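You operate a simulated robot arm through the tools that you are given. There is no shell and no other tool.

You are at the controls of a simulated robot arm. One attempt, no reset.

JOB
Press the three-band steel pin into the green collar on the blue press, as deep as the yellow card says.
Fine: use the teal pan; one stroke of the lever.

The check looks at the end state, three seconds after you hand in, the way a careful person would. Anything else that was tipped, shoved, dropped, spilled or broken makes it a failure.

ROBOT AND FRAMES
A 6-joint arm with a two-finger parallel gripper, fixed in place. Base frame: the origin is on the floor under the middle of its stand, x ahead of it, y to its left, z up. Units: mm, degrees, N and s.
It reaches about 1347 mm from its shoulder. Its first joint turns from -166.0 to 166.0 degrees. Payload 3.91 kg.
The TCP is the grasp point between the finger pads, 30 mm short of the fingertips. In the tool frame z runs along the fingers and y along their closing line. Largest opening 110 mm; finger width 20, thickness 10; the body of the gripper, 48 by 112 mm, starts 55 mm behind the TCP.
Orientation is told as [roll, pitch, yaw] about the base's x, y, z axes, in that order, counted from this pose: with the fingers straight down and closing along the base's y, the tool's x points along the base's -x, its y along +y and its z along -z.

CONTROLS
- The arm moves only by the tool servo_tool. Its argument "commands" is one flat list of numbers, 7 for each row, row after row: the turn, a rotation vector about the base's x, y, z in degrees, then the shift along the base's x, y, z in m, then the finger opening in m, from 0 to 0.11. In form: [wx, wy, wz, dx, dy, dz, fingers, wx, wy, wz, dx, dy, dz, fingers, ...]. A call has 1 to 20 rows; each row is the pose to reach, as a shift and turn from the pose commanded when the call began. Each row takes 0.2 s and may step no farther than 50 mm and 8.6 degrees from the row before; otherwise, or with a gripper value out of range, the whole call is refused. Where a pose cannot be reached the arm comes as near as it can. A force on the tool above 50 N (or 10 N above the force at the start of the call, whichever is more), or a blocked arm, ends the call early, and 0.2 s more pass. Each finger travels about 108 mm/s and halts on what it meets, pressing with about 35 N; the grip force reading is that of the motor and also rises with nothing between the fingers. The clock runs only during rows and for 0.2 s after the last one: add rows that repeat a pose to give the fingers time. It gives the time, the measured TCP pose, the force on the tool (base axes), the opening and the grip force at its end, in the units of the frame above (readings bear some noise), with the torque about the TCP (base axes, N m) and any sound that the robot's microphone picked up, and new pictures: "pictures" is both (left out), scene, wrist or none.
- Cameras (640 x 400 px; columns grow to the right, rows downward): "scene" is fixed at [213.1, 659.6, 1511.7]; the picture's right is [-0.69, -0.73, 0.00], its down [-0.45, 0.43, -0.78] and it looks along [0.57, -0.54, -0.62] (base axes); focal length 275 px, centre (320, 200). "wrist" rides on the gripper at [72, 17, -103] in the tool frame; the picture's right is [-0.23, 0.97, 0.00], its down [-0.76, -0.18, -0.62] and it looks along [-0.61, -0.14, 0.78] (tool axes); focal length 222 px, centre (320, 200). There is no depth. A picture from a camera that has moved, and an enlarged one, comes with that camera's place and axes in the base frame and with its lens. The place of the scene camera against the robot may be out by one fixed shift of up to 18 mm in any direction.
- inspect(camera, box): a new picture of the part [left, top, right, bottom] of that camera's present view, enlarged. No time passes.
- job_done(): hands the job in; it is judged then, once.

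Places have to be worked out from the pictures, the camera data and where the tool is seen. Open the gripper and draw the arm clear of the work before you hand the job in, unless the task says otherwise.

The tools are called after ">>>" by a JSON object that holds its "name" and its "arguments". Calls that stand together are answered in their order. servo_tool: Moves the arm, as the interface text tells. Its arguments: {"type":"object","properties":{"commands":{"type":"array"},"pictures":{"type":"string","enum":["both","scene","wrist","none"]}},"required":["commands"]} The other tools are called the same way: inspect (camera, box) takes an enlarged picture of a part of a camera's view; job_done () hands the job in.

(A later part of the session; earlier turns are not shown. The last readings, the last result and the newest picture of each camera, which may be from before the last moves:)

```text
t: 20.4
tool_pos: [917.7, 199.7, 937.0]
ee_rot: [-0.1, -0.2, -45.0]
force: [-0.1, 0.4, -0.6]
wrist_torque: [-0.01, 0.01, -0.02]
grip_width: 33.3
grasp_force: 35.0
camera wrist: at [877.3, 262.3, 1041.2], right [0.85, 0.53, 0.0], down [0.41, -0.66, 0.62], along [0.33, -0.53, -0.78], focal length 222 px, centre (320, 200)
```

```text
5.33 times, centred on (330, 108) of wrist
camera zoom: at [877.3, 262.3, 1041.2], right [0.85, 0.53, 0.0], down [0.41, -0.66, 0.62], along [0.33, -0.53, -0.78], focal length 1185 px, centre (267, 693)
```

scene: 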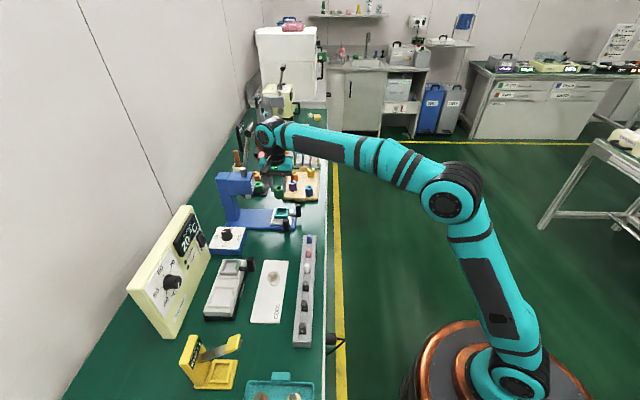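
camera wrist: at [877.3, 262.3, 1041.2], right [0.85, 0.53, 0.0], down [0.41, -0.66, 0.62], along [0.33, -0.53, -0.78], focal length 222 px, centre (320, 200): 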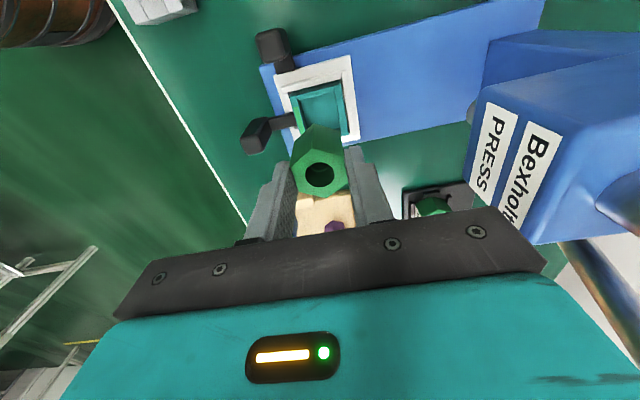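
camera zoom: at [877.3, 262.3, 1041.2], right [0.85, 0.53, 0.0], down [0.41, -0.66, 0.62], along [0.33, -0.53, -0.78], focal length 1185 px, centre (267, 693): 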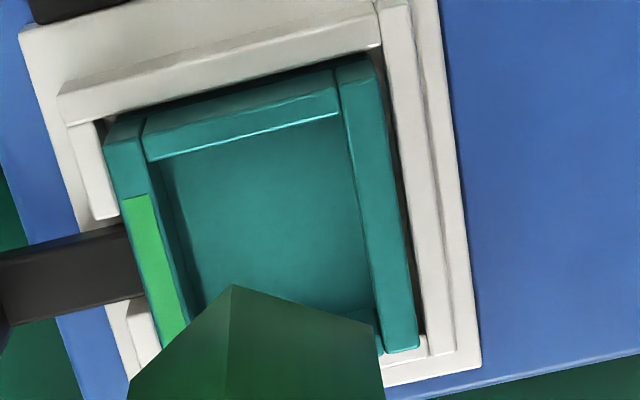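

The collar is held square and the pan rim sits at z≈806, centred about u=510, v=789 (≈(918.5, 197)). The pocket is only slightly larger than the collar, so I shift 35 mm along +u to get an unobstructed view of the pan for a precise measurement.

>>> {"name": "servo_tool", "arguments": {"commands": [0, 0, 0, 0.0247, -0.0247, -0.018, 0.02, 0, 0, 0, 0.0247, -0.0247, -0.018, 0.02], "pictures": "wrist"}}

>>> {"name": "inspect", "arguments": {"camera": "wrist", "box": [270, 35, 370, 125]}}

```text
t: 21.0
tool_pos: [940.4, 174.6, 919.1]
ee_rot: [0.1, 0.0, -45.0]
force: [0.3, 0.2, -0.6]
wrist_torque: [0.0, 0.01, 0.01]
grip_width: 32.7
grasp_force: 35.4
camera wrist: at [900.5, 236.9, 1023.0], right [0.85, 0.53, 0.0], down [0.41, -0.66, 0.62], along [0.33, -0.53, -0.78], focal length 222 px, centre (320, 200)
```

wrist: 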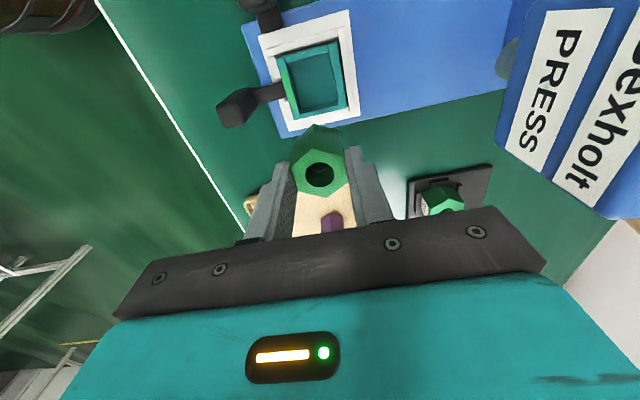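

```text
4.44 times, centred on (320, 80) of wrist
camera zoom: at [900.5, 236.9, 1023.0], right [0.85, 0.53, 0.0], down [0.41, -0.66, 0.62], along [0.33, -0.53, -0.78], focal length 987 px, centre (320, 733)
```

zoom: 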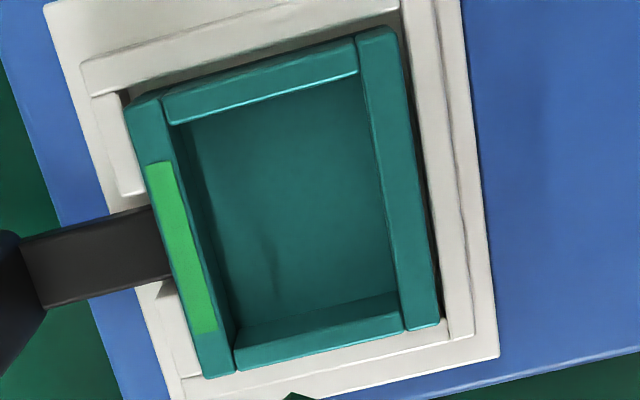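

The four outer rim corners give a pan centre at u=510.4, v=788.9, i.e. (918.7, 196.9). I zoom further on the -u and +u walls to get the inner pocket width.

>>> {"name": "inspect", "arguments": {"camera": "wrist", "box": [285, 35, 365, 75]}}

>>> {"name": "inspect", "arguments": {"camera": "wrist", "box": [290, 85, 380, 130]}}

```text
8.00 times, centred on (325, 55) of wrist
camera zoom: at [900.5, 236.9, 1023.0], right [0.85, 0.53, 0.0], down [0.41, -0.66, 0.62], along [0.33, -0.53, -0.78], focal length 1777 px, centre (280, 1360)
```

zoom: 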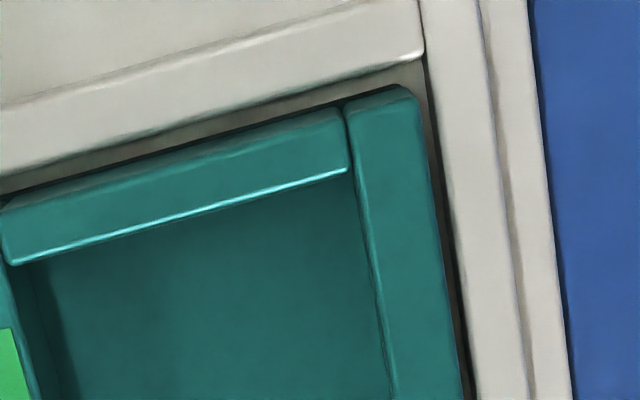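

```text
7.11 times, centred on (335, 108) of wrist
camera zoom: at [900.5, 236.9, 1023.0], right [0.85, 0.53, 0.0], down [0.41, -0.66, 0.62], along [0.33, -0.53, -0.78], focal length 1580 px, centre (213, 858)
```

zoom: 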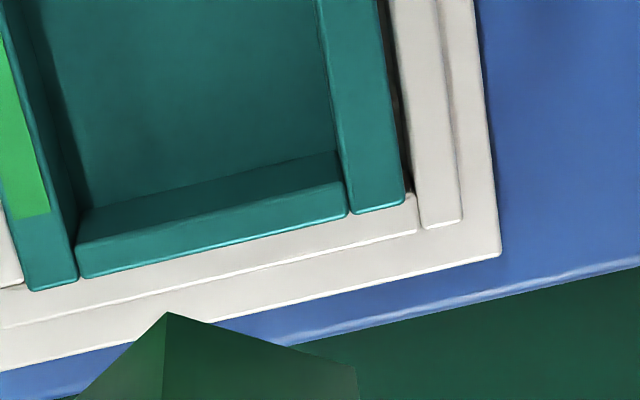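

Pocket is about 42 × 37 mm (floor ≈791, rim ≈806) – it matches the collar's orientation with ~2 mm clearance. I check how the collar sits relative to the tool axis before placing.

>>> {"name": "inspect", "arguments": {"camera": "wrist", "box": [280, 120, 360, 200]}}

```text
5.00 times, centred on (320, 160) of wrist
camera zoom: at [900.5, 236.9, 1023.0], right [0.85, 0.53, 0.0], down [0.41, -0.66, 0.62], along [0.33, -0.53, -0.78], focal length 1111 px, centre (320, 400)
```

zoom: 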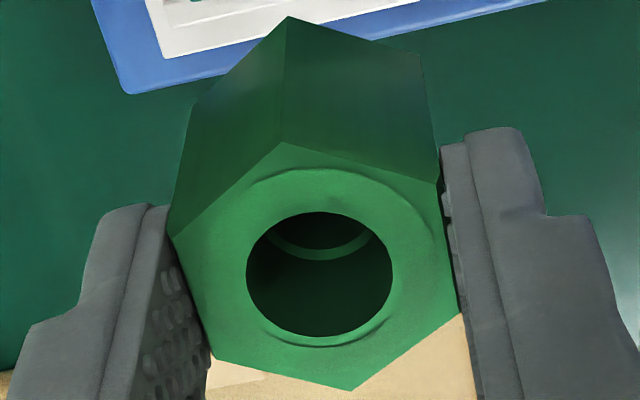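

The collar is within 0.5 mm of the tool axis. I move over the pocket centre and lower until the collar's bottom is just above the rim, then look again.

>>> {"name": "servo_tool", "arguments": {"commands": [0, 0, 0, -0.021, 0.0231, 0, 0.02, 0, 0, 0, -0.021, 0.0231, -0.02, 0.02, 0, 0, 0, -0.021, 0.0231, -0.04, 0.02, 0, 0, 0, -0.021, 0.0231, -0.052, 0.02, 0, 0, 0, -0.021, 0.0231, -0.052, 0.02], "pictures": "wrist"}}

>>> {"name": "inspect", "arguments": {"camera": "wrist", "box": [250, 70, 400, 200]}}

>>> {"name": "inspect", "arguments": {"camera": "scene", "box": [250, 180, 320, 240]}}

```text
t: 22.2
tool_pos: [919.9, 197.8, 869.0]
ee_rot: [0.0, -0.1, -45.0]
force: [-1.1, 0.5, -0.8]
wrist_torque: [0.0, 0.03, 0.02]
grip_width: 32.9
grasp_force: 34.8
camera wrist: at [880.2, 260.1, 971.5], right [0.85, 0.53, 0.0], down [0.41, -0.66, 0.62], along [0.33, -0.53, -0.78], focal length 222 px, centre (320, 200)
```

wrist: 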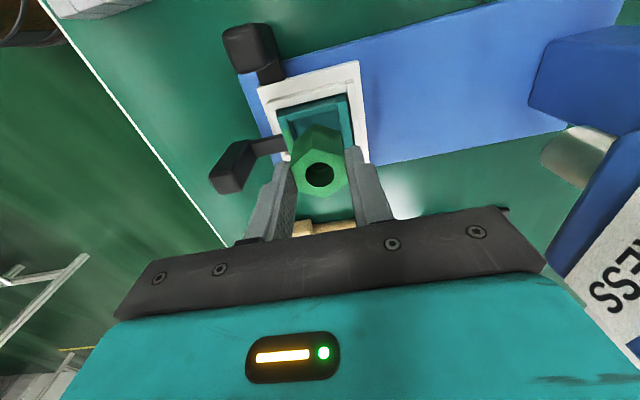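

```text
3.08 times, centred on (325, 135) of wrist
camera zoom: at [880.2, 260.1, 971.5], right [0.85, 0.53, 0.0], down [0.41, -0.66, 0.62], along [0.33, -0.53, -0.78], focal length 684 px, centre (305, 400)
```

zoom: 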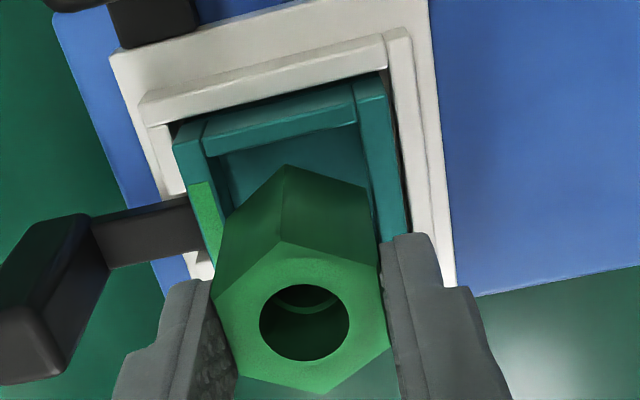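

```text
6.67 times, centred on (285, 210) of scene
camera zoom: at [213.1, 659.6, 1511.7], right [-0.69, -0.73, 0.0], down [-0.45, 0.43, -0.78], along [0.57, -0.54, -0.62], focal length 1832 px, centre (553, 133)
```

zoom: 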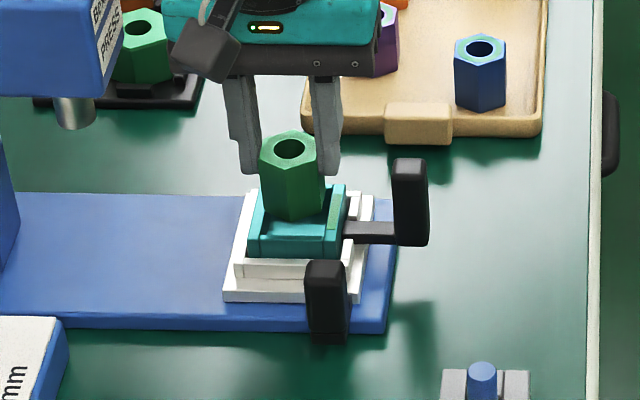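

The collar is over the pan; I zoom to compare the collar's lower corner with the pocket's inner edges.

>>> {"name": "inspect", "arguments": {"camera": "wrist", "box": [285, 95, 355, 140]}}

>>> {"name": "inspect", "arguments": {"camera": "scene", "box": [272, 195, 304, 222]}}

```text
8.89 times, centred on (320, 118) of wrist
camera zoom: at [880.2, 260.1, 971.5], right [0.85, 0.53, 0.0], down [0.41, -0.66, 0.62], along [0.33, -0.53, -0.78], focal length 1974 px, centre (320, 933)
```

zoom: 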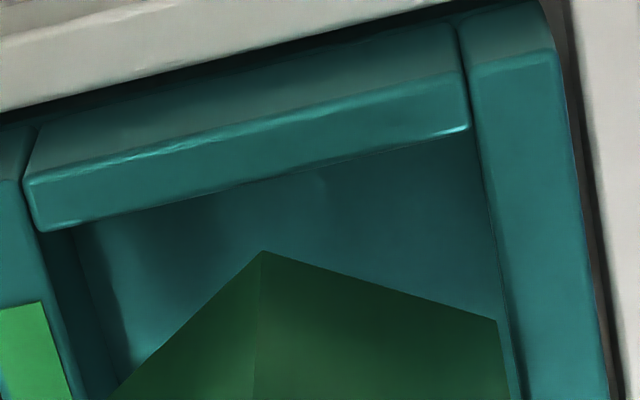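

```text
14.81 times, centred on (288, 208) of scene
camera zoom: at [213.1, 659.6, 1511.7], right [-0.69, -0.73, 0.0], down [-0.45, 0.43, -0.78], along [0.57, -0.54, -0.62], focal length 4072 px, centre (794, 74)
```

zoom: 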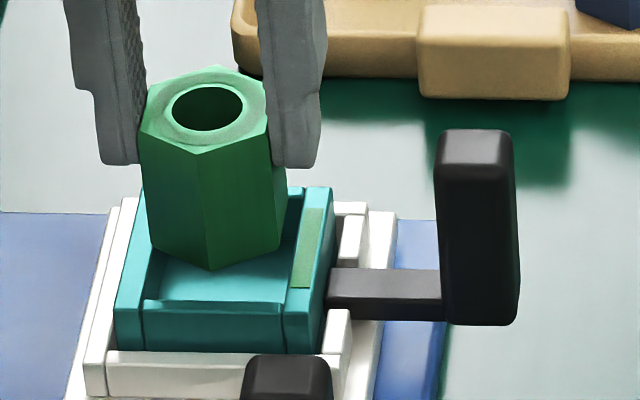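

The collar appears ~1.5 mm too far toward +u relative to the pocket, so I correct by (-1.3, +0.9) mm and lower 9 mm so that its bottom just enters the rim, watching the force.

>>> {"name": "servo_tool", "arguments": {"commands": [0, 0, 0, -0.0013, 0.0009, 0, 0.02, 0, 0, 0, -0.0013, 0.0009, -0.003, 0.02, 0, 0, 0, -0.0013, 0.0009, -0.006, 0.02, 0, 0, 0, -0.0013, 0.0009, -0.009, 0.02, 0, 0, 0, -0.0013, 0.0009, -0.009, 0.02], "pictures": "wrist"}}

>>> {"name": "inspect", "arguments": {"camera": "scene", "box": [272, 195, 304, 222]}}

>>> {"name": "inspect", "arguments": {"camera": "wrist", "box": [280, 95, 370, 155]}}

```text
t: 23.4
tool_pos: [918.8, 199.4, 859.2]
ee_rot: [0.0, 0.0, -45.1]
force: [-0.8, -0.2, -0.8]
wrist_torque: [-0.04, -0.03, 0.0]
grip_width: 33.1
grasp_force: 34.8
camera wrist: at [879.7, 261.0, 962.7], right [0.85, 0.53, 0.0], down [0.41, -0.66, 0.62], along [0.33, -0.53, -0.78], focal length 222 px, centre (320, 200)
```

wrist: 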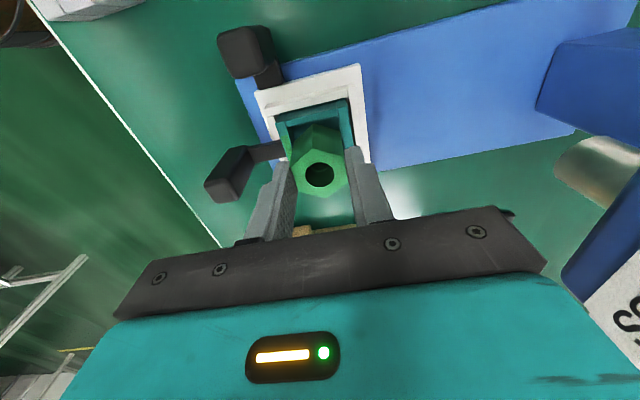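

```text
14.81 times, centred on (288, 208) of scene
camera zoom: at [213.1, 659.6, 1511.7], right [-0.69, -0.73, 0.0], down [-0.45, 0.43, -0.78], along [0.57, -0.54, -0.62], focal length 4072 px, centre (794, 74)
```

zoom: 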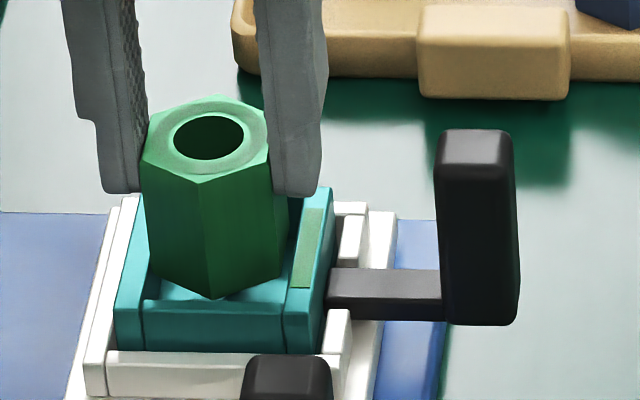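

```text
6.67 times, centred on (325, 125) of wrist
camera zoom: at [879.7, 261.0, 962.7], right [0.85, 0.53, 0.0], down [0.41, -0.66, 0.62], along [0.33, -0.53, -0.78], focal length 1481 px, centre (287, 700)
```

zoom: 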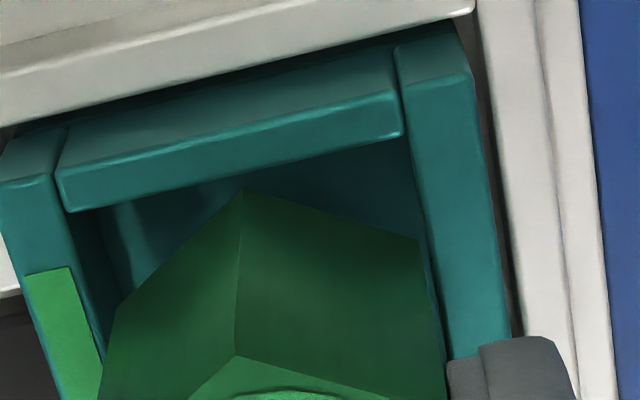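

No contact force and the collar's bottom is inside the rim, ~1 mm nearer the +v wall. I nudge -0.5 mm in v and lower another 8 mm.

>>> {"name": "servo_tool", "arguments": {"commands": [0, 0, 0, -0.0004, -0.0004, -0.002, 0.02, 0, 0, 0, -0.0004, -0.0004, -0.005, 0.02, 0, 0, 0, -0.0004, -0.0004, -0.008, 0.02, 0, 0, 0, -0.0004, -0.0004, -0.008, 0.02], "pictures": "none"}}

```text
t: 24.4
tool_pos: [919.0, 198.0, 851.7]
ee_rot: [0.0, -0.1, -45.0]
force: [0.0, 0.4, -1.2]
wrist_torque: [0.02, 0.01, 0.02]
grip_width: 33.2
grasp_force: 35.1
```

Still no contact at z≈852; the floor should be ~4 mm lower. I go down 3 mm more and read the force.

>>> {"name": "servo_tool", "arguments": {"commands": [0, 0, 0, 0, 0, -0.0015, 0.02, 0, 0, 0, 0, 0, -0.003, 0.02, 0, 0, 0, 0, 0, -0.003, 0.02], "pictures": "none"}}

```text
t: 25.2
tool_pos: [919.9, 198.1, 848.0]
ee_rot: [0.0, 0.0, -45.0]
force: [0.0, -1.0, -0.8]
wrist_torque: [-0.02, 0.0, -0.05]
grip_width: 33.4
grasp_force: 35.1
```

>>> {"name": "servo_tool", "arguments": {"commands": [0, 0, 0, 0, 0, -0.001, 0.02, 0, 0, 0, 0, 0, -0.002, 0.02, 0, 0, 0, 0, 0, -0.002, 0.02], "pictures": "wrist"}}

>>> {"name": "inspect", "arguments": {"camera": "scene", "box": [272, 195, 304, 222]}}

>>> {"name": "inspect", "arguments": {"camera": "wrist", "box": [280, 95, 370, 155]}}

```text
t: 26.0
tool_pos: [920.2, 197.7, 847.0]
ee_rot: [0.0, -0.1, -45.0]
force: [0.4, 0.0, -0.1]
wrist_torque: [0.0, 0.01, 0.01]
grip_width: 33.3
grasp_force: 35.8
camera wrist: at [879.5, 260.6, 950.5], right [0.85, 0.53, 0.0], down [0.41, -0.66, 0.62], along [0.33, -0.53, -0.78], focal length 222 px, centre (320, 200)
```

wrist: 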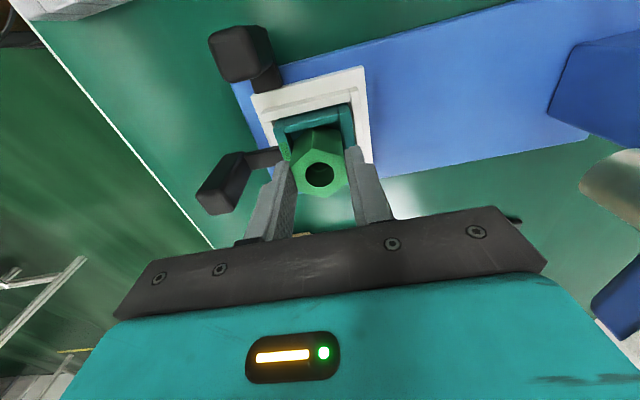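

```text
14.81 times, centred on (288, 208) of scene
camera zoom: at [213.1, 659.6, 1511.7], right [-0.69, -0.73, 0.0], down [-0.45, 0.43, -0.78], along [0.57, -0.54, -0.62], focal length 4072 px, centre (794, 74)
```

zoom: 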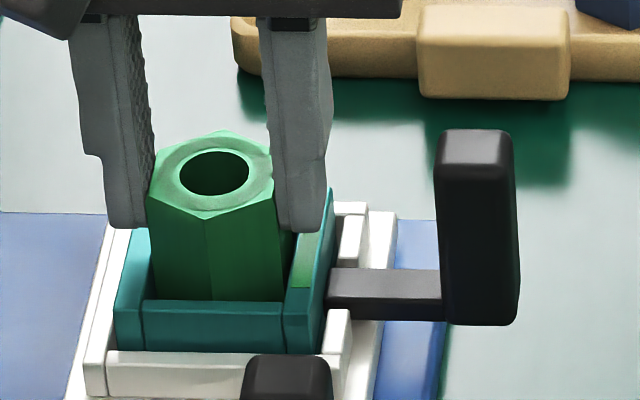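

```text
6.67 times, centred on (325, 125) of wrist
camera zoom: at [879.5, 260.6, 950.5], right [0.85, 0.53, 0.0], down [0.41, -0.66, 0.62], along [0.33, -0.53, -0.78], focal length 1481 px, centre (287, 700)
```

zoom: 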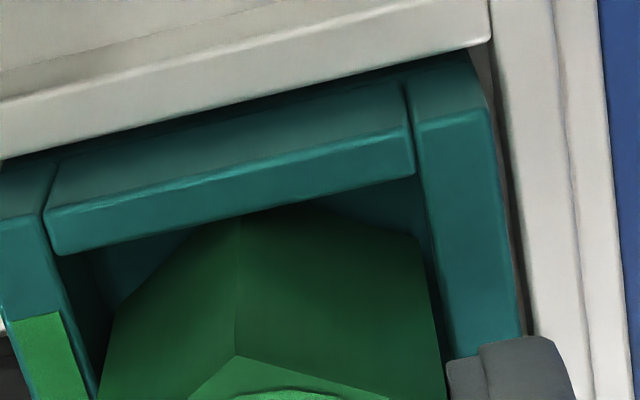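

The collar is well inside the pocket and still hanging free. I lower in small steps until it touches.

>>> {"name": "servo_tool", "arguments": {"commands": [0, 0, 0, 0, 0, -0.001, 0.02, 0, 0, 0, 0, 0, -0.002, 0.02, 0, 0, 0, 0, 0, -0.002, 0.02], "pictures": "none"}}

```text
t: 26.8
tool_pos: [920.1, 196.9, 846.5]
ee_rot: [0.0, 0.0, -45.0]
force: [0.2, 0.4, 1.0]
wrist_torque: [0.02, 0.02, -0.03]
grip_width: 33.2
grasp_force: 34.7
```

>>> {"name": "servo_tool", "arguments": {"commands": [0, 0, 0, 0, 0, -0.0015, 0.02, 0, 0, 0, 0, 0, -0.0015, 0.02], "pictures": "none"}}

```text
t: 27.4
tool_pos: [919.0, 197.7, 846.1]
ee_rot: [0.1, -0.1, -45.0]
force: [4.9, -0.2, 17.8]
wrist_torque: [-0.04, -0.15, -0.03]
grip_width: 33.2
grasp_force: 35.0
```

Contact: 18 N upward, so the collar sits on the pan floor. I ease up 1.5 mm, open the fingers modestly to 48 mm (clear of the pan handle), then look.

>>> {"name": "servo_tool", "arguments": {"commands": [0, 0, 0, 0, 0, 0.0015, 0.02, 0, 0, 0, 0, 0, 0.0015, 0.04, 0, 0, 0, 0, 0, 0.0015, 0.048, 0, 0, 0, 0, 0, 0.0015, 0.048], "pictures": "both"}}

>>> {"name": "inspect", "arguments": {"camera": "scene", "box": [272, 195, 304, 222]}}

>>> {"name": "inspect", "arguments": {"camera": "wrist", "box": [280, 95, 380, 200]}}

```text
t: 28.4
tool_pos: [919.8, 198.3, 844.7]
ee_rot: [0.0, -0.1, -45.0]
force: [0.1, -0.2, -0.5]
wrist_torque: [0.0, -0.03, 0.02]
grip_width: 47.9
grasp_force: 0.1
camera wrist: at [879.6, 261.3, 948.7], right [0.85, 0.53, 0.0], down [0.41, -0.66, 0.62], along [0.33, -0.53, -0.78], focal length 222 px, centre (320, 200)
```

scene: 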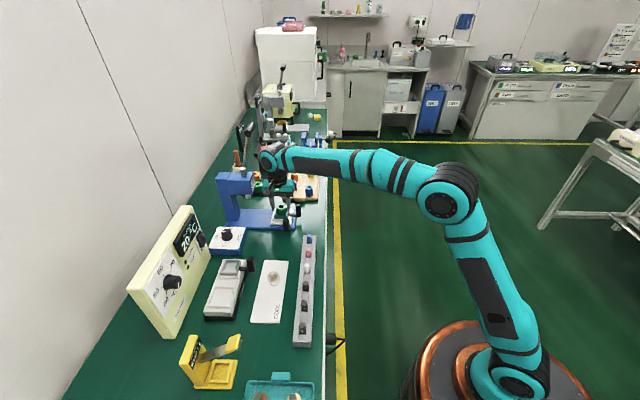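
wrist: 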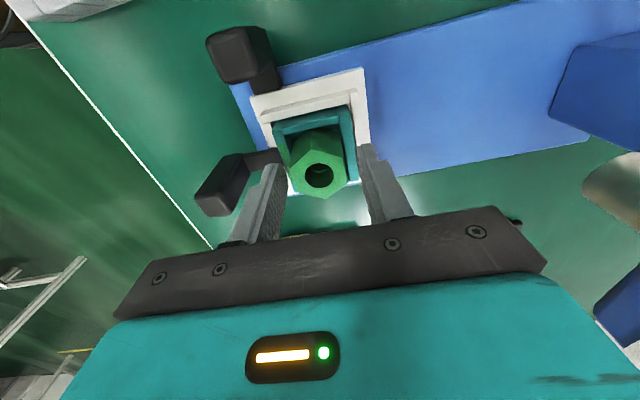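

```text
14.81 times, centred on (288, 208) of scene
camera zoom: at [213.1, 659.6, 1511.7], right [-0.69, -0.73, 0.0], down [-0.45, 0.43, -0.78], along [0.57, -0.54, -0.62], focal length 4072 px, centre (794, 74)
```

zoom: 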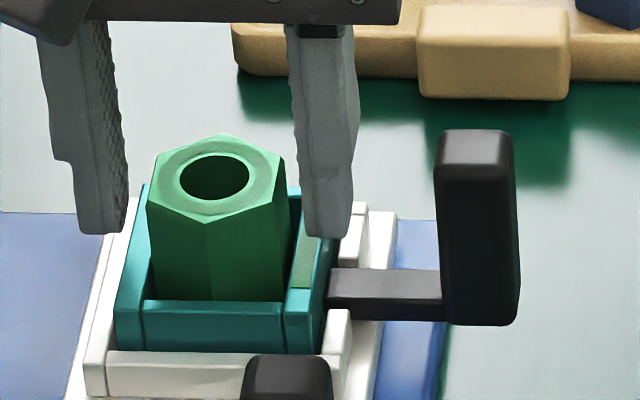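

```text
3.81 times, centred on (330, 148) of wrist
camera zoom: at [879.6, 261.3, 948.7], right [0.85, 0.53, 0.0], down [0.41, -0.66, 0.62], along [0.33, -0.53, -0.78], focal length 846 px, centre (282, 400)
```

zoom: 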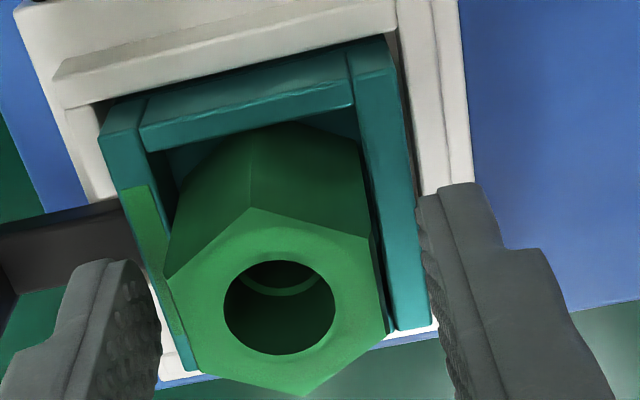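

The collar is seated in the pan with its axis at about (919.2, 197.3) and top z≈830. I lift straight up and travel to a hover over the three-band pin, estimated near (602, 352).

>>> {"name": "servo_tool", "arguments": {"commands": [0, 0, 0, 0, 0, 0.015, 0.05, 0, 0, 0, 0, 0, 0.05, 0.05, 0, 0, 0, 0, 0, 0.09, 0.06, 0, 0, 0, -0.03, 0.015, 0.09, 0.07, 0, 0, 0, -0.07, 0.034, 0.09, 0.07, 0, 0, 0, -0.112, 0.0545, 0.09, 0.07, 0, 0, 0, -0.154, 0.075, 0.09, 0.07, 0, 0, 0, -0.196, 0.0955, 0.09, 0.07, 0, 0, 0, -0.238, 0.116, 0.09, 0.07, 0, 0, 0, -0.28, 0.136, 0.09, 0.07, 0, 0, 0, -0.317, 0.154, 0.09, 0.07, 0, 0, 0, -0.317, 0.154, 0.09, 0.07], "pictures": "both"}}

>>> {"name": "inspect", "arguments": {"camera": "wrist", "box": [260, 60, 380, 180]}}

>>> {"name": "inspect", "arguments": {"camera": "scene", "box": [272, 195, 304, 222]}}

```text
t: 31.0
tool_pos: [601.6, 353.0, 935.5]
ee_rot: [-0.1, -0.2, -45.0]
force: [0.7, 0.3, -0.1]
wrist_torque: [0.01, 0.01, 0.02]
grip_width: 70.2
grasp_force: 0.1
camera wrist: at [561.6, 416.7, 1039.4], right [0.85, 0.53, 0.0], down [0.41, -0.66, 0.62], along [0.33, -0.53, -0.78], focal length 222 px, centre (320, 200)
```

scene: 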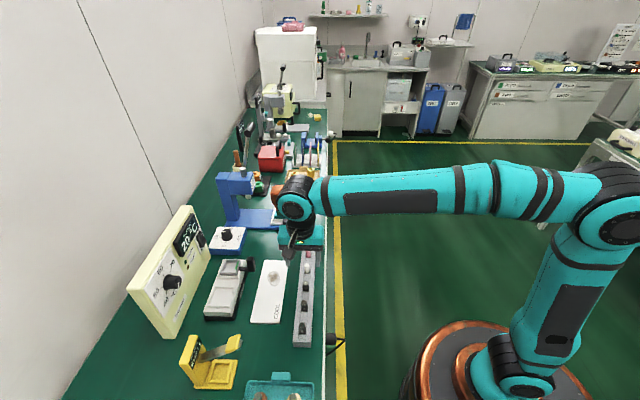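
wrist: 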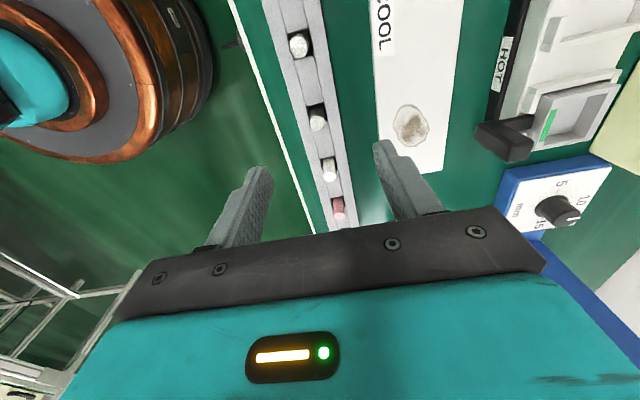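

```text
3.33 times, centred on (320, 120) of wrist
camera zoom: at [561.6, 416.7, 1039.4], right [0.85, 0.53, 0.0], down [0.41, -0.66, 0.62], along [0.33, -0.53, -0.78], focal length 740 px, centre (320, 467)
```

zoom: 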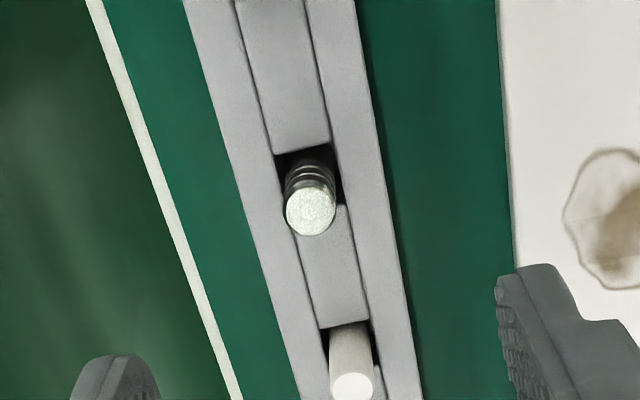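

```text
14.81 times, centred on (288, 208) of scene
camera zoom: at [213.1, 659.6, 1511.7], right [-0.69, -0.73, 0.0], down [-0.45, 0.43, -0.78], along [0.57, -0.54, -0.62], focal length 4072 px, centre (794, 74)
```

zoom: 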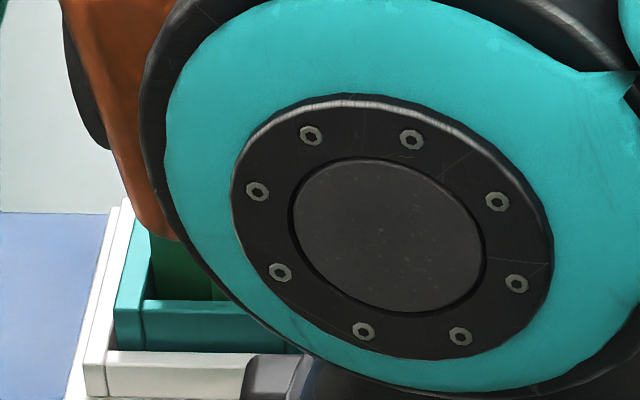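

The three-band pin's top is at about (600.1, 349.5, 820). I zoom in to verify its bands and how far it protrudes from the rack.

>>> {"name": "inspect", "arguments": {"camera": "wrist", "box": [300, 95, 340, 135]}}

>>> {"name": "inspect", "arguments": {"camera": "wrist", "box": [280, 25, 330, 65]}}

```text
10.00 times, centred on (320, 115) of wrist
camera zoom: at [561.6, 416.7, 1039.4], right [0.85, 0.53, 0.0], down [0.41, -0.66, 0.62], along [0.33, -0.53, -0.78], focal length 2221 px, centre (320, 1050)
```

zoom: 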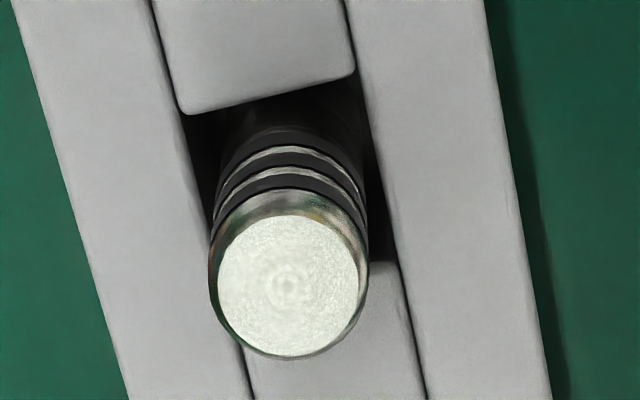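

```text
10.00 times, centred on (305, 45) of wrist
camera zoom: at [561.6, 416.7, 1039.4], right [0.85, 0.53, 0.0], down [0.41, -0.66, 0.62], along [0.33, -0.53, -0.78], focal length 2221 px, centre (470, 1750)
```

zoom: 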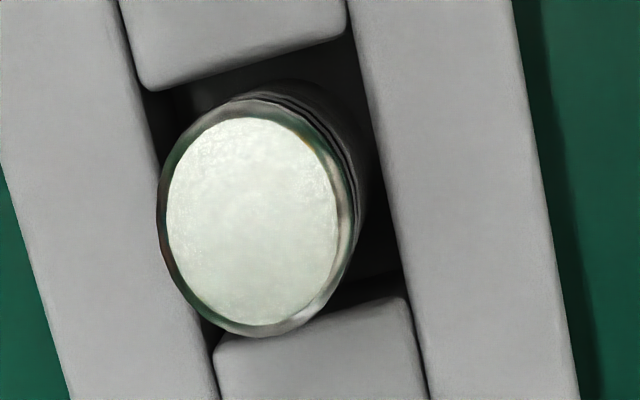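

Three bands confirmed; the pin (≈16 mm diameter) protrudes ~25 mm above the rack top (z≈795). I centre over it with a (0, -5.5) mm shift and lower to z≈855 with the fingers open to 45 mm to check alignment.

>>> {"name": "servo_tool", "arguments": {"commands": [0, 0, 0, 0.0001, -0.0055, -0.02, 0.05, 0, 0, 0, 0.0001, -0.0055, -0.05, 0.045, 0, 0, 0, 0.0001, -0.0055, -0.075, 0.045, 0, 0, 0, 0.0001, -0.0055, -0.08, 0.045, 0, 0, 0, 0.0001, -0.0055, -0.08, 0.045], "pictures": "wrist"}}

>>> {"name": "inspect", "arguments": {"camera": "wrist", "box": [270, 90, 370, 200]}}

>>> {"name": "inspect", "arguments": {"camera": "scene", "box": [270, 220, 340, 290]}}

```text
t: 32.2
tool_pos: [602.8, 347.4, 855.1]
ee_rot: [0.1, -0.2, -45.1]
force: [0.3, 0.3, 0.2]
wrist_torque: [0.01, -0.02, 0.02]
grip_width: 45.2
grasp_force: 0.0
camera wrist: at [562.2, 410.1, 958.0], right [0.85, 0.53, 0.0], down [0.41, -0.66, 0.62], along [0.33, -0.53, -0.78], focal length 222 px, centre (320, 200)
```

wrist: 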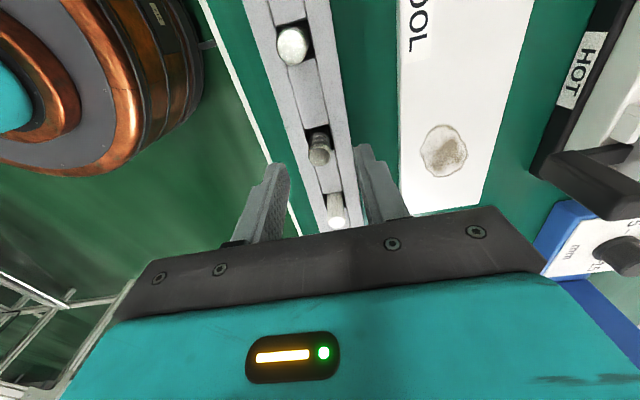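

```text
3.64 times, centred on (320, 145) of wrist
camera zoom: at [562.2, 410.1, 958.0], right [0.85, 0.53, 0.0], down [0.41, -0.66, 0.62], along [0.33, -0.53, -0.78], focal length 808 px, centre (320, 400)
```

zoom: 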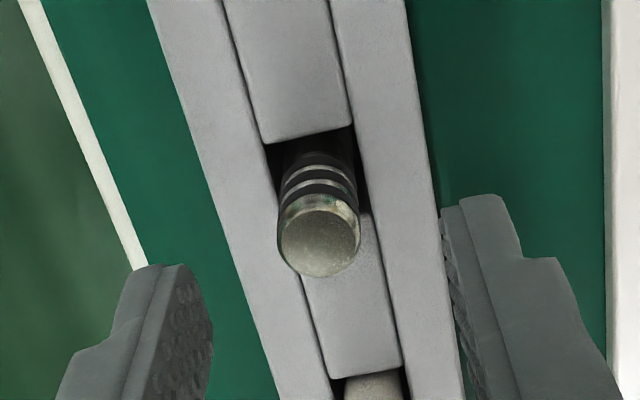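

```text
5.71 times, centred on (305, 255) of scene
camera zoom: at [213.1, 659.6, 1511.7], right [-0.69, -0.73, 0.0], down [-0.45, 0.43, -0.78], along [0.57, -0.54, -0.62], focal length 1571 px, centre (406, -114)
```

zoom: 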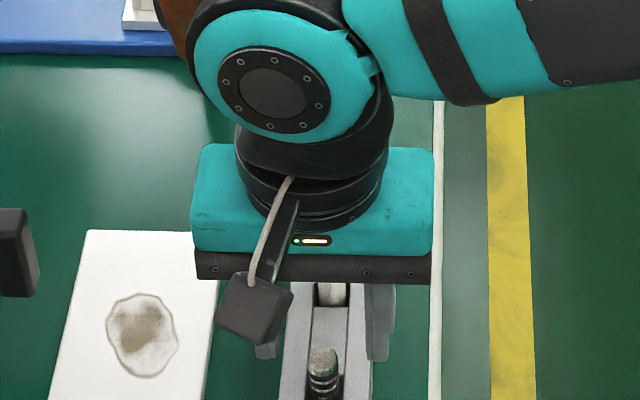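

The pin lies about 2 mm toward -u of the tool axis; I correct by (-1.0, +1.7) mm, lower to z≈829 (tips ~4 mm above the rack) and close on it.

>>> {"name": "servo_tool", "arguments": {"commands": [0, 0, 0, -0.001, 0.0017, -0.01, 0.045, 0, 0, 0, -0.001, 0.0017, -0.02, 0.045, 0, 0, 0, -0.001, 0.0017, -0.026, 0.045, 0, 0, 0, -0.001, 0.0017, -0.026, 0.03, 0, 0, 0, -0.001, 0.0017, -0.026, 0.015, 0, 0, 0, -0.001, 0.0017, -0.026, 0.005, 0, 0, 0, -0.001, 0.0017, -0.026, 0.005], "pictures": "wrist"}}

>>> {"name": "inspect", "arguments": {"camera": "wrist", "box": [270, 110, 370, 220]}}

```text
t: 33.8
tool_pos: [601.4, 348.8, 829.8]
ee_rot: [-0.1, -0.1, -45.0]
force: [-0.9, -1.0, 0.4]
wrist_torque: [0.0, 0.03, -0.01]
grip_width: 14.6
grasp_force: 34.6
camera wrist: at [561.8, 410.8, 932.5], right [0.85, 0.53, 0.0], down [0.41, -0.66, 0.62], along [0.33, -0.53, -0.78], focal length 222 px, centre (320, 200)
```

wrist: 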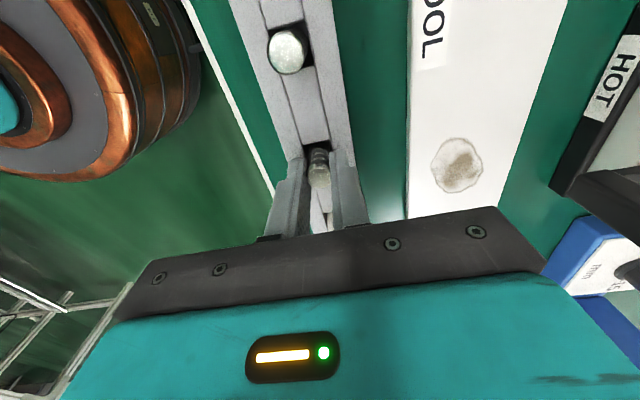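

```text
3.64 times, centred on (320, 165) of wrist
camera zoom: at [561.8, 410.8, 932.5], right [0.85, 0.53, 0.0], down [0.41, -0.66, 0.62], along [0.33, -0.53, -0.78], focal length 808 px, centre (320, 327)
```

zoom: 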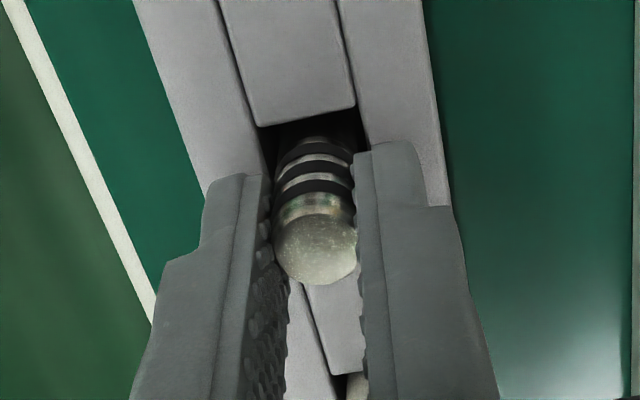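

The pin is gripped (14.6 mm, 35 N). I lift it straight out 105 mm and look at its length before carrying it.

>>> {"name": "servo_tool", "arguments": {"commands": [0, 0, 0, 0, 0, 0.015, 0.005, 0, 0, 0, 0, 0, 0.04, 0.005, 0, 0, 0, 0, 0, 0.075, 0.005, 0, 0, 0, 0, 0, 0.105, 0.005, 0, 0, 0, 0, 0, 0.105, 0.005], "pictures": "both"}}

>>> {"name": "inspect", "arguments": {"camera": "wrist", "box": [270, 90, 370, 200]}}

>>> {"name": "inspect", "arguments": {"camera": "scene", "box": [270, 220, 340, 290]}}

```text
t: 35.0
tool_pos: [602.9, 350.3, 933.7]
ee_rot: [0.0, -0.1, -45.0]
force: [0.3, -0.5, -1.5]
wrist_torque: [0.0, -0.04, 0.02]
grip_width: 14.5
grasp_force: 34.9
camera wrist: at [562.3, 412.2, 1036.8], right [0.85, 0.53, 0.0], down [0.41, -0.66, 0.62], along [0.33, -0.53, -0.78], focal length 222 px, centre (320, 200)
```

scene: 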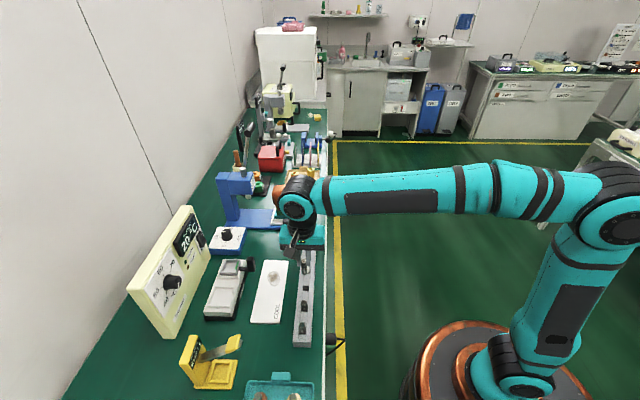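
wrist: 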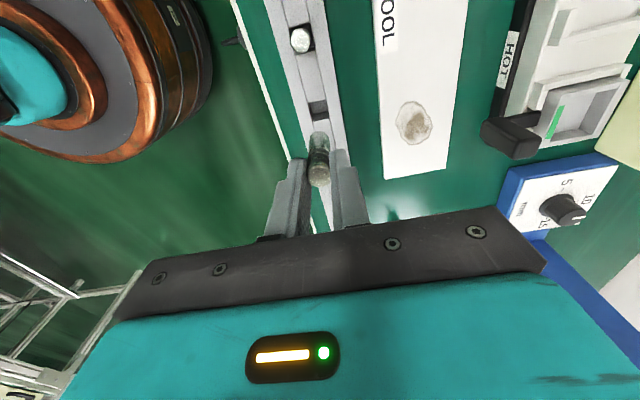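

```text
3.64 times, centred on (320, 145) of wrist
camera zoom: at [562.3, 412.2, 1036.8], right [0.85, 0.53, 0.0], down [0.41, -0.66, 0.62], along [0.33, -0.53, -0.78], focal length 808 px, centre (320, 400)
```

zoom: 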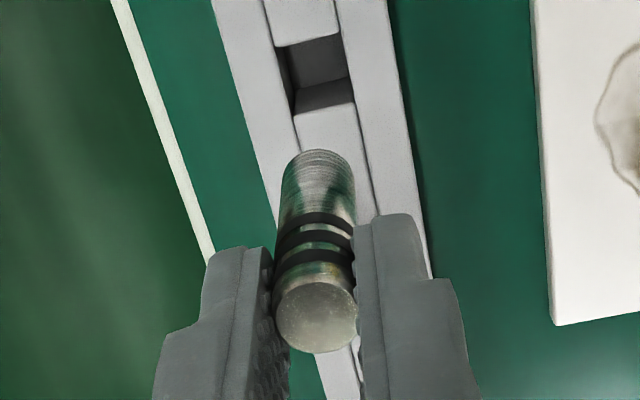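

```text
5.71 times, centred on (305, 255) of scene
camera zoom: at [213.1, 659.6, 1511.7], right [-0.69, -0.73, 0.0], down [-0.45, 0.43, -0.78], along [0.57, -0.54, -0.62], focal length 1571 px, centre (406, -114)
```

zoom: 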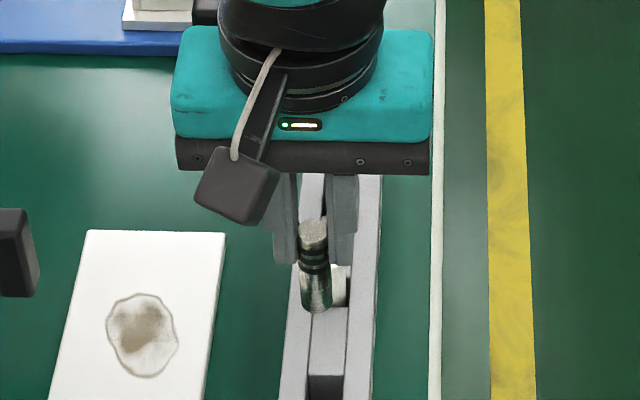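

The pin is ~54 mm long, its bottom about 66 mm below the TCP, hanging straight. I carry it to a hover above the collar at (919, 197) and look.

>>> {"name": "servo_tool", "arguments": {"commands": [0, 0, 0, 0.03, -0.0143, 0, 0.005, 0, 0, 0, 0.07, -0.0335, 0, 0.005, 0, 0, 0, 0.112, -0.0535, 0, 0.005, 0, 0, 0, 0.154, -0.0736, 0, 0.005, 0, 0, 0, 0.196, -0.0937, 0, 0.005, 0, 0, 0, 0.238, -0.1137, 0, 0.005, 0, 0, 0, 0.278, -0.1329, 0, 0.005, 0, 0, 0, 0.305, -0.1458, 0, 0.005, 0, 0, 0, 0.3177, -0.1518, 0, 0.005, 0, 0, 0, 0.3177, -0.1518, 0, 0.005, 0, 0, 0, 0.3177, -0.1518, 0, 0.005], "pictures": "both"}}

>>> {"name": "inspect", "arguments": {"camera": "wrist", "box": [270, 80, 370, 190]}}

>>> {"name": "inspect", "arguments": {"camera": "scene", "box": [265, 180, 310, 225]}}

```text
t: 37.4
tool_pos: [919.4, 196.1, 935.5]
ee_rot: [0.0, 0.0, -45.0]
force: [-0.5, -1.3, -1.2]
wrist_torque: [-0.01, -0.01, -0.01]
grip_width: 14.6
grasp_force: 34.8
camera wrist: at [879.8, 259.2, 1038.3], right [0.85, 0.53, 0.0], down [0.41, -0.66, 0.62], along [0.33, -0.53, -0.78], focal length 222 px, centre (320, 200)
```

scene: 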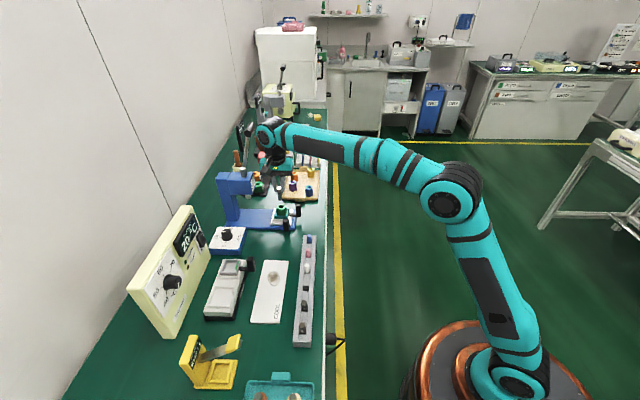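
wrist: 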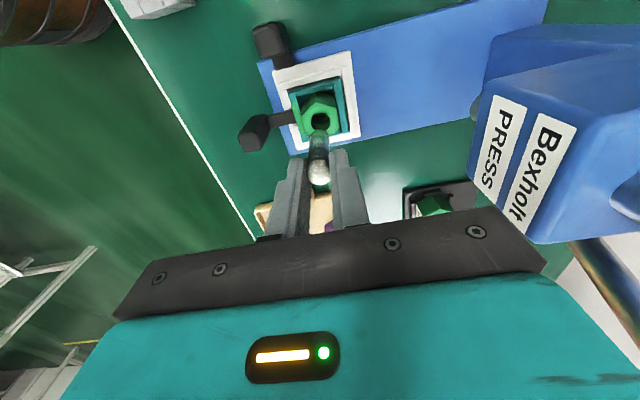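

```text
3.64 times, centred on (320, 135) of wrist
camera zoom: at [879.8, 259.2, 1038.3], right [0.85, 0.53, 0.0], down [0.41, -0.66, 0.62], along [0.33, -0.53, -0.78], focal length 808 px, centre (320, 436)
```

zoom: 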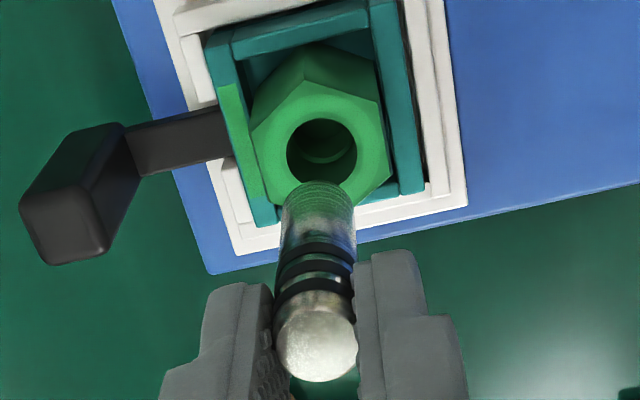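

```text
8.89 times, centred on (288, 202) of scene
camera zoom: at [213.1, 659.6, 1511.7], right [-0.69, -0.73, 0.0], down [-0.45, 0.43, -0.78], along [0.57, -0.54, -0.62], focal length 2443 px, centre (609, 178)
```

zoom: 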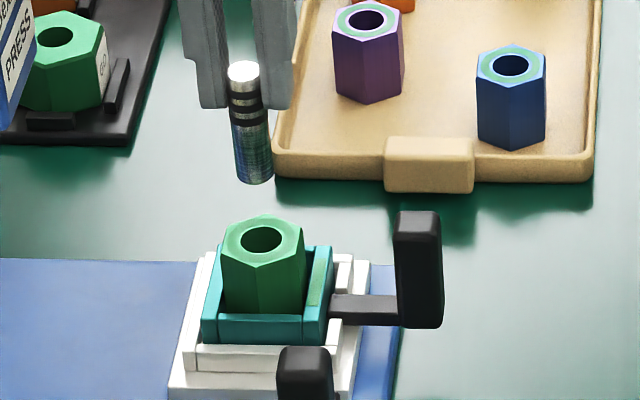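

The hole centre is ~1 mm off the tool axis; I correct by (+0.2, +1.3) mm and lower until the pin's bottom is ~6 mm above the collar, then re-check.

>>> {"name": "servo_tool", "arguments": {"commands": [0, 0, 0, 0.0002, 0.0013, -0.01, 0.005, 0, 0, 0, 0.0002, 0.0013, -0.025, 0.005, 0, 0, 0, 0.0002, 0.0013, -0.033, 0.005, 0, 0, 0, 0.0002, 0.0013, -0.033, 0.005, 0, 0, 0, 0.0002, 0.0013, -0.033, 0.005], "pictures": "wrist"}}

>>> {"name": "inspect", "arguments": {"camera": "wrist", "box": [285, 95, 355, 155]}}

>>> {"name": "inspect", "arguments": {"camera": "scene", "box": [272, 185, 304, 215]}}

```text
t: 38.6
tool_pos: [920.0, 198.0, 899.5]
ee_rot: [-0.1, -0.1, -44.9]
force: [-1.2, -0.6, -1.1]
wrist_torque: [0.01, 0.03, -0.02]
grip_width: 14.6
grasp_force: 34.9
camera wrist: at [880.3, 260.7, 1004.0], right [0.85, 0.53, 0.0], down [0.41, -0.66, 0.62], along [0.33, -0.53, -0.78], focal length 222 px, centre (320, 200)
```

wrist: 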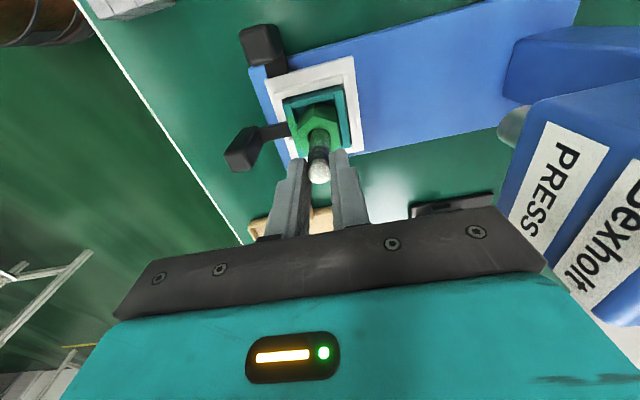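

```text
6.67 times, centred on (320, 125) of wrist
camera zoom: at [880.3, 260.7, 1004.0], right [0.85, 0.53, 0.0], down [0.41, -0.66, 0.62], along [0.33, -0.53, -0.78], focal length 1481 px, centre (320, 700)
```

zoom: 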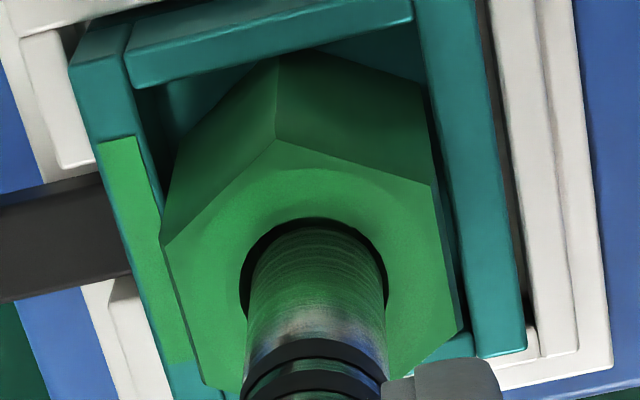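

```text
13.33 times, centred on (288, 200) of scene
camera zoom: at [213.1, 659.6, 1511.7], right [-0.69, -0.73, 0.0], down [-0.45, 0.43, -0.78], along [0.57, -0.54, -0.62], focal length 3665 px, centre (747, 200)
```

zoom: 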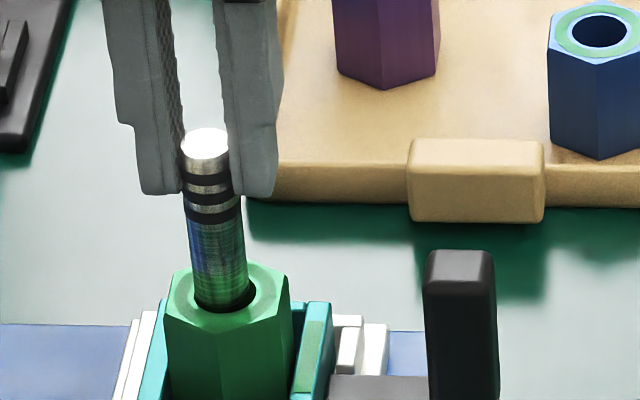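

The pin's bottom is just above the hole and nearly concentric (maybe 0.6 mm toward -u). I nudge +0.6 mm along u and lower 6 mm, checking the force.

>>> {"name": "servo_tool", "arguments": {"commands": [0, 0, 0, 0.0004, -0.0004, 0, 0.005, 0, 0, 0, 0.0004, -0.0004, -0.002, 0.005, 0, 0, 0, 0.0004, -0.0004, -0.004, 0.005, 0, 0, 0, 0.0004, -0.0004, -0.006, 0.005, 0, 0, 0, 0.0004, -0.0004, -0.006, 0.005], "pictures": "wrist"}}

>>> {"name": "inspect", "arguments": {"camera": "wrist", "box": [285, 95, 355, 155]}}

>>> {"name": "inspect", "arguments": {"camera": "scene", "box": [272, 185, 304, 215]}}

```text
t: 39.8
tool_pos: [920.8, 196.9, 895.4]
ee_rot: [-0.1, -0.1, -45.0]
force: [-0.7, 0.6, -0.3]
wrist_torque: [0.02, -0.04, 0.02]
grip_width: 14.9
grasp_force: 35.1
camera wrist: at [880.0, 259.8, 997.6], right [0.85, 0.53, 0.0], down [0.41, -0.66, 0.62], along [0.33, -0.53, -0.78], focal length 222 px, centre (320, 200)
```

wrist: 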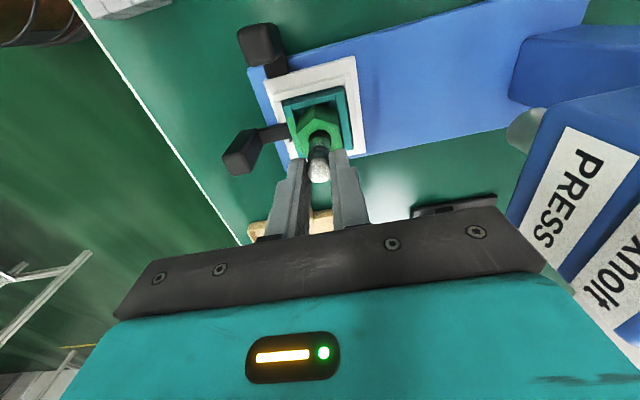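

```text
6.67 times, centred on (320, 125) of wrist
camera zoom: at [880.0, 259.8, 997.6], right [0.85, 0.53, 0.0], down [0.41, -0.66, 0.62], along [0.33, -0.53, -0.78], focal length 1481 px, centre (320, 700)
```

zoom: 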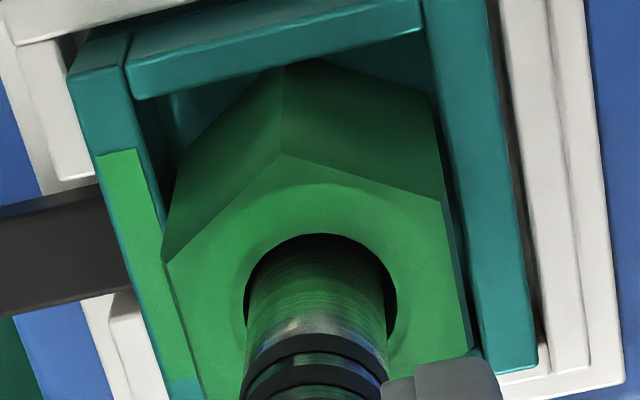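

```text
13.33 times, centred on (288, 200) of scene
camera zoom: at [213.1, 659.6, 1511.7], right [-0.69, -0.73, 0.0], down [-0.45, 0.43, -0.78], along [0.57, -0.54, -0.62], focal length 3665 px, centre (747, 200)
```

zoom: 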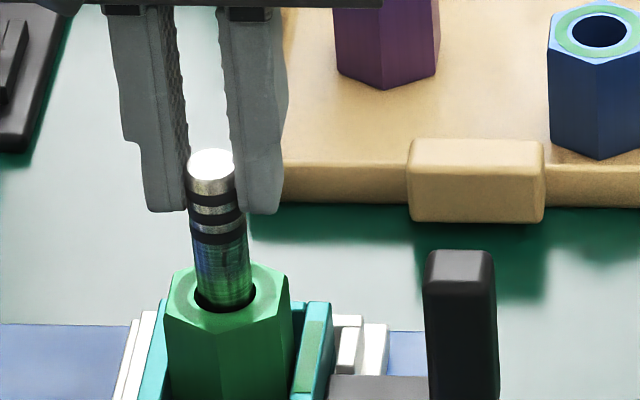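

The pin has entered the hole without contact. I continue down another 6 mm with a force check.

>>> {"name": "servo_tool", "arguments": {"commands": [0, 0, 0, 0.0002, 0.0002, -0.002, 0.005, 0, 0, 0, 0.0002, 0.0002, -0.004, 0.005, 0, 0, 0, 0.0002, 0.0002, -0.006, 0.005, 0, 0, 0, 0.0002, 0.0002, -0.006, 0.005], "pictures": "none"}}

```text
t: 40.8
tool_pos: [919.9, 197.3, 888.8]
ee_rot: [0.1, -0.1, -45.0]
force: [-0.2, 0.2, -0.7]
wrist_torque: [0.02, 0.02, -0.01]
grip_width: 14.6
grasp_force: 35.1
```

>>> {"name": "servo_tool", "arguments": {"commands": [0, 0, 0, 0, 0, -0.002, 0.005, 0, 0, 0, 0, 0, -0.004, 0.005, 0, 0, 0, 0, 0, -0.004, 0.005], "pictures": "none"}}

```text
t: 41.6
tool_pos: [920.1, 196.6, 883.9]
ee_rot: [0.0, 0.1, -45.0]
force: [0.1, 0.0, -1.2]
wrist_torque: [0.02, 0.0, 0.01]
grip_width: 14.6
grasp_force: 35.7
```

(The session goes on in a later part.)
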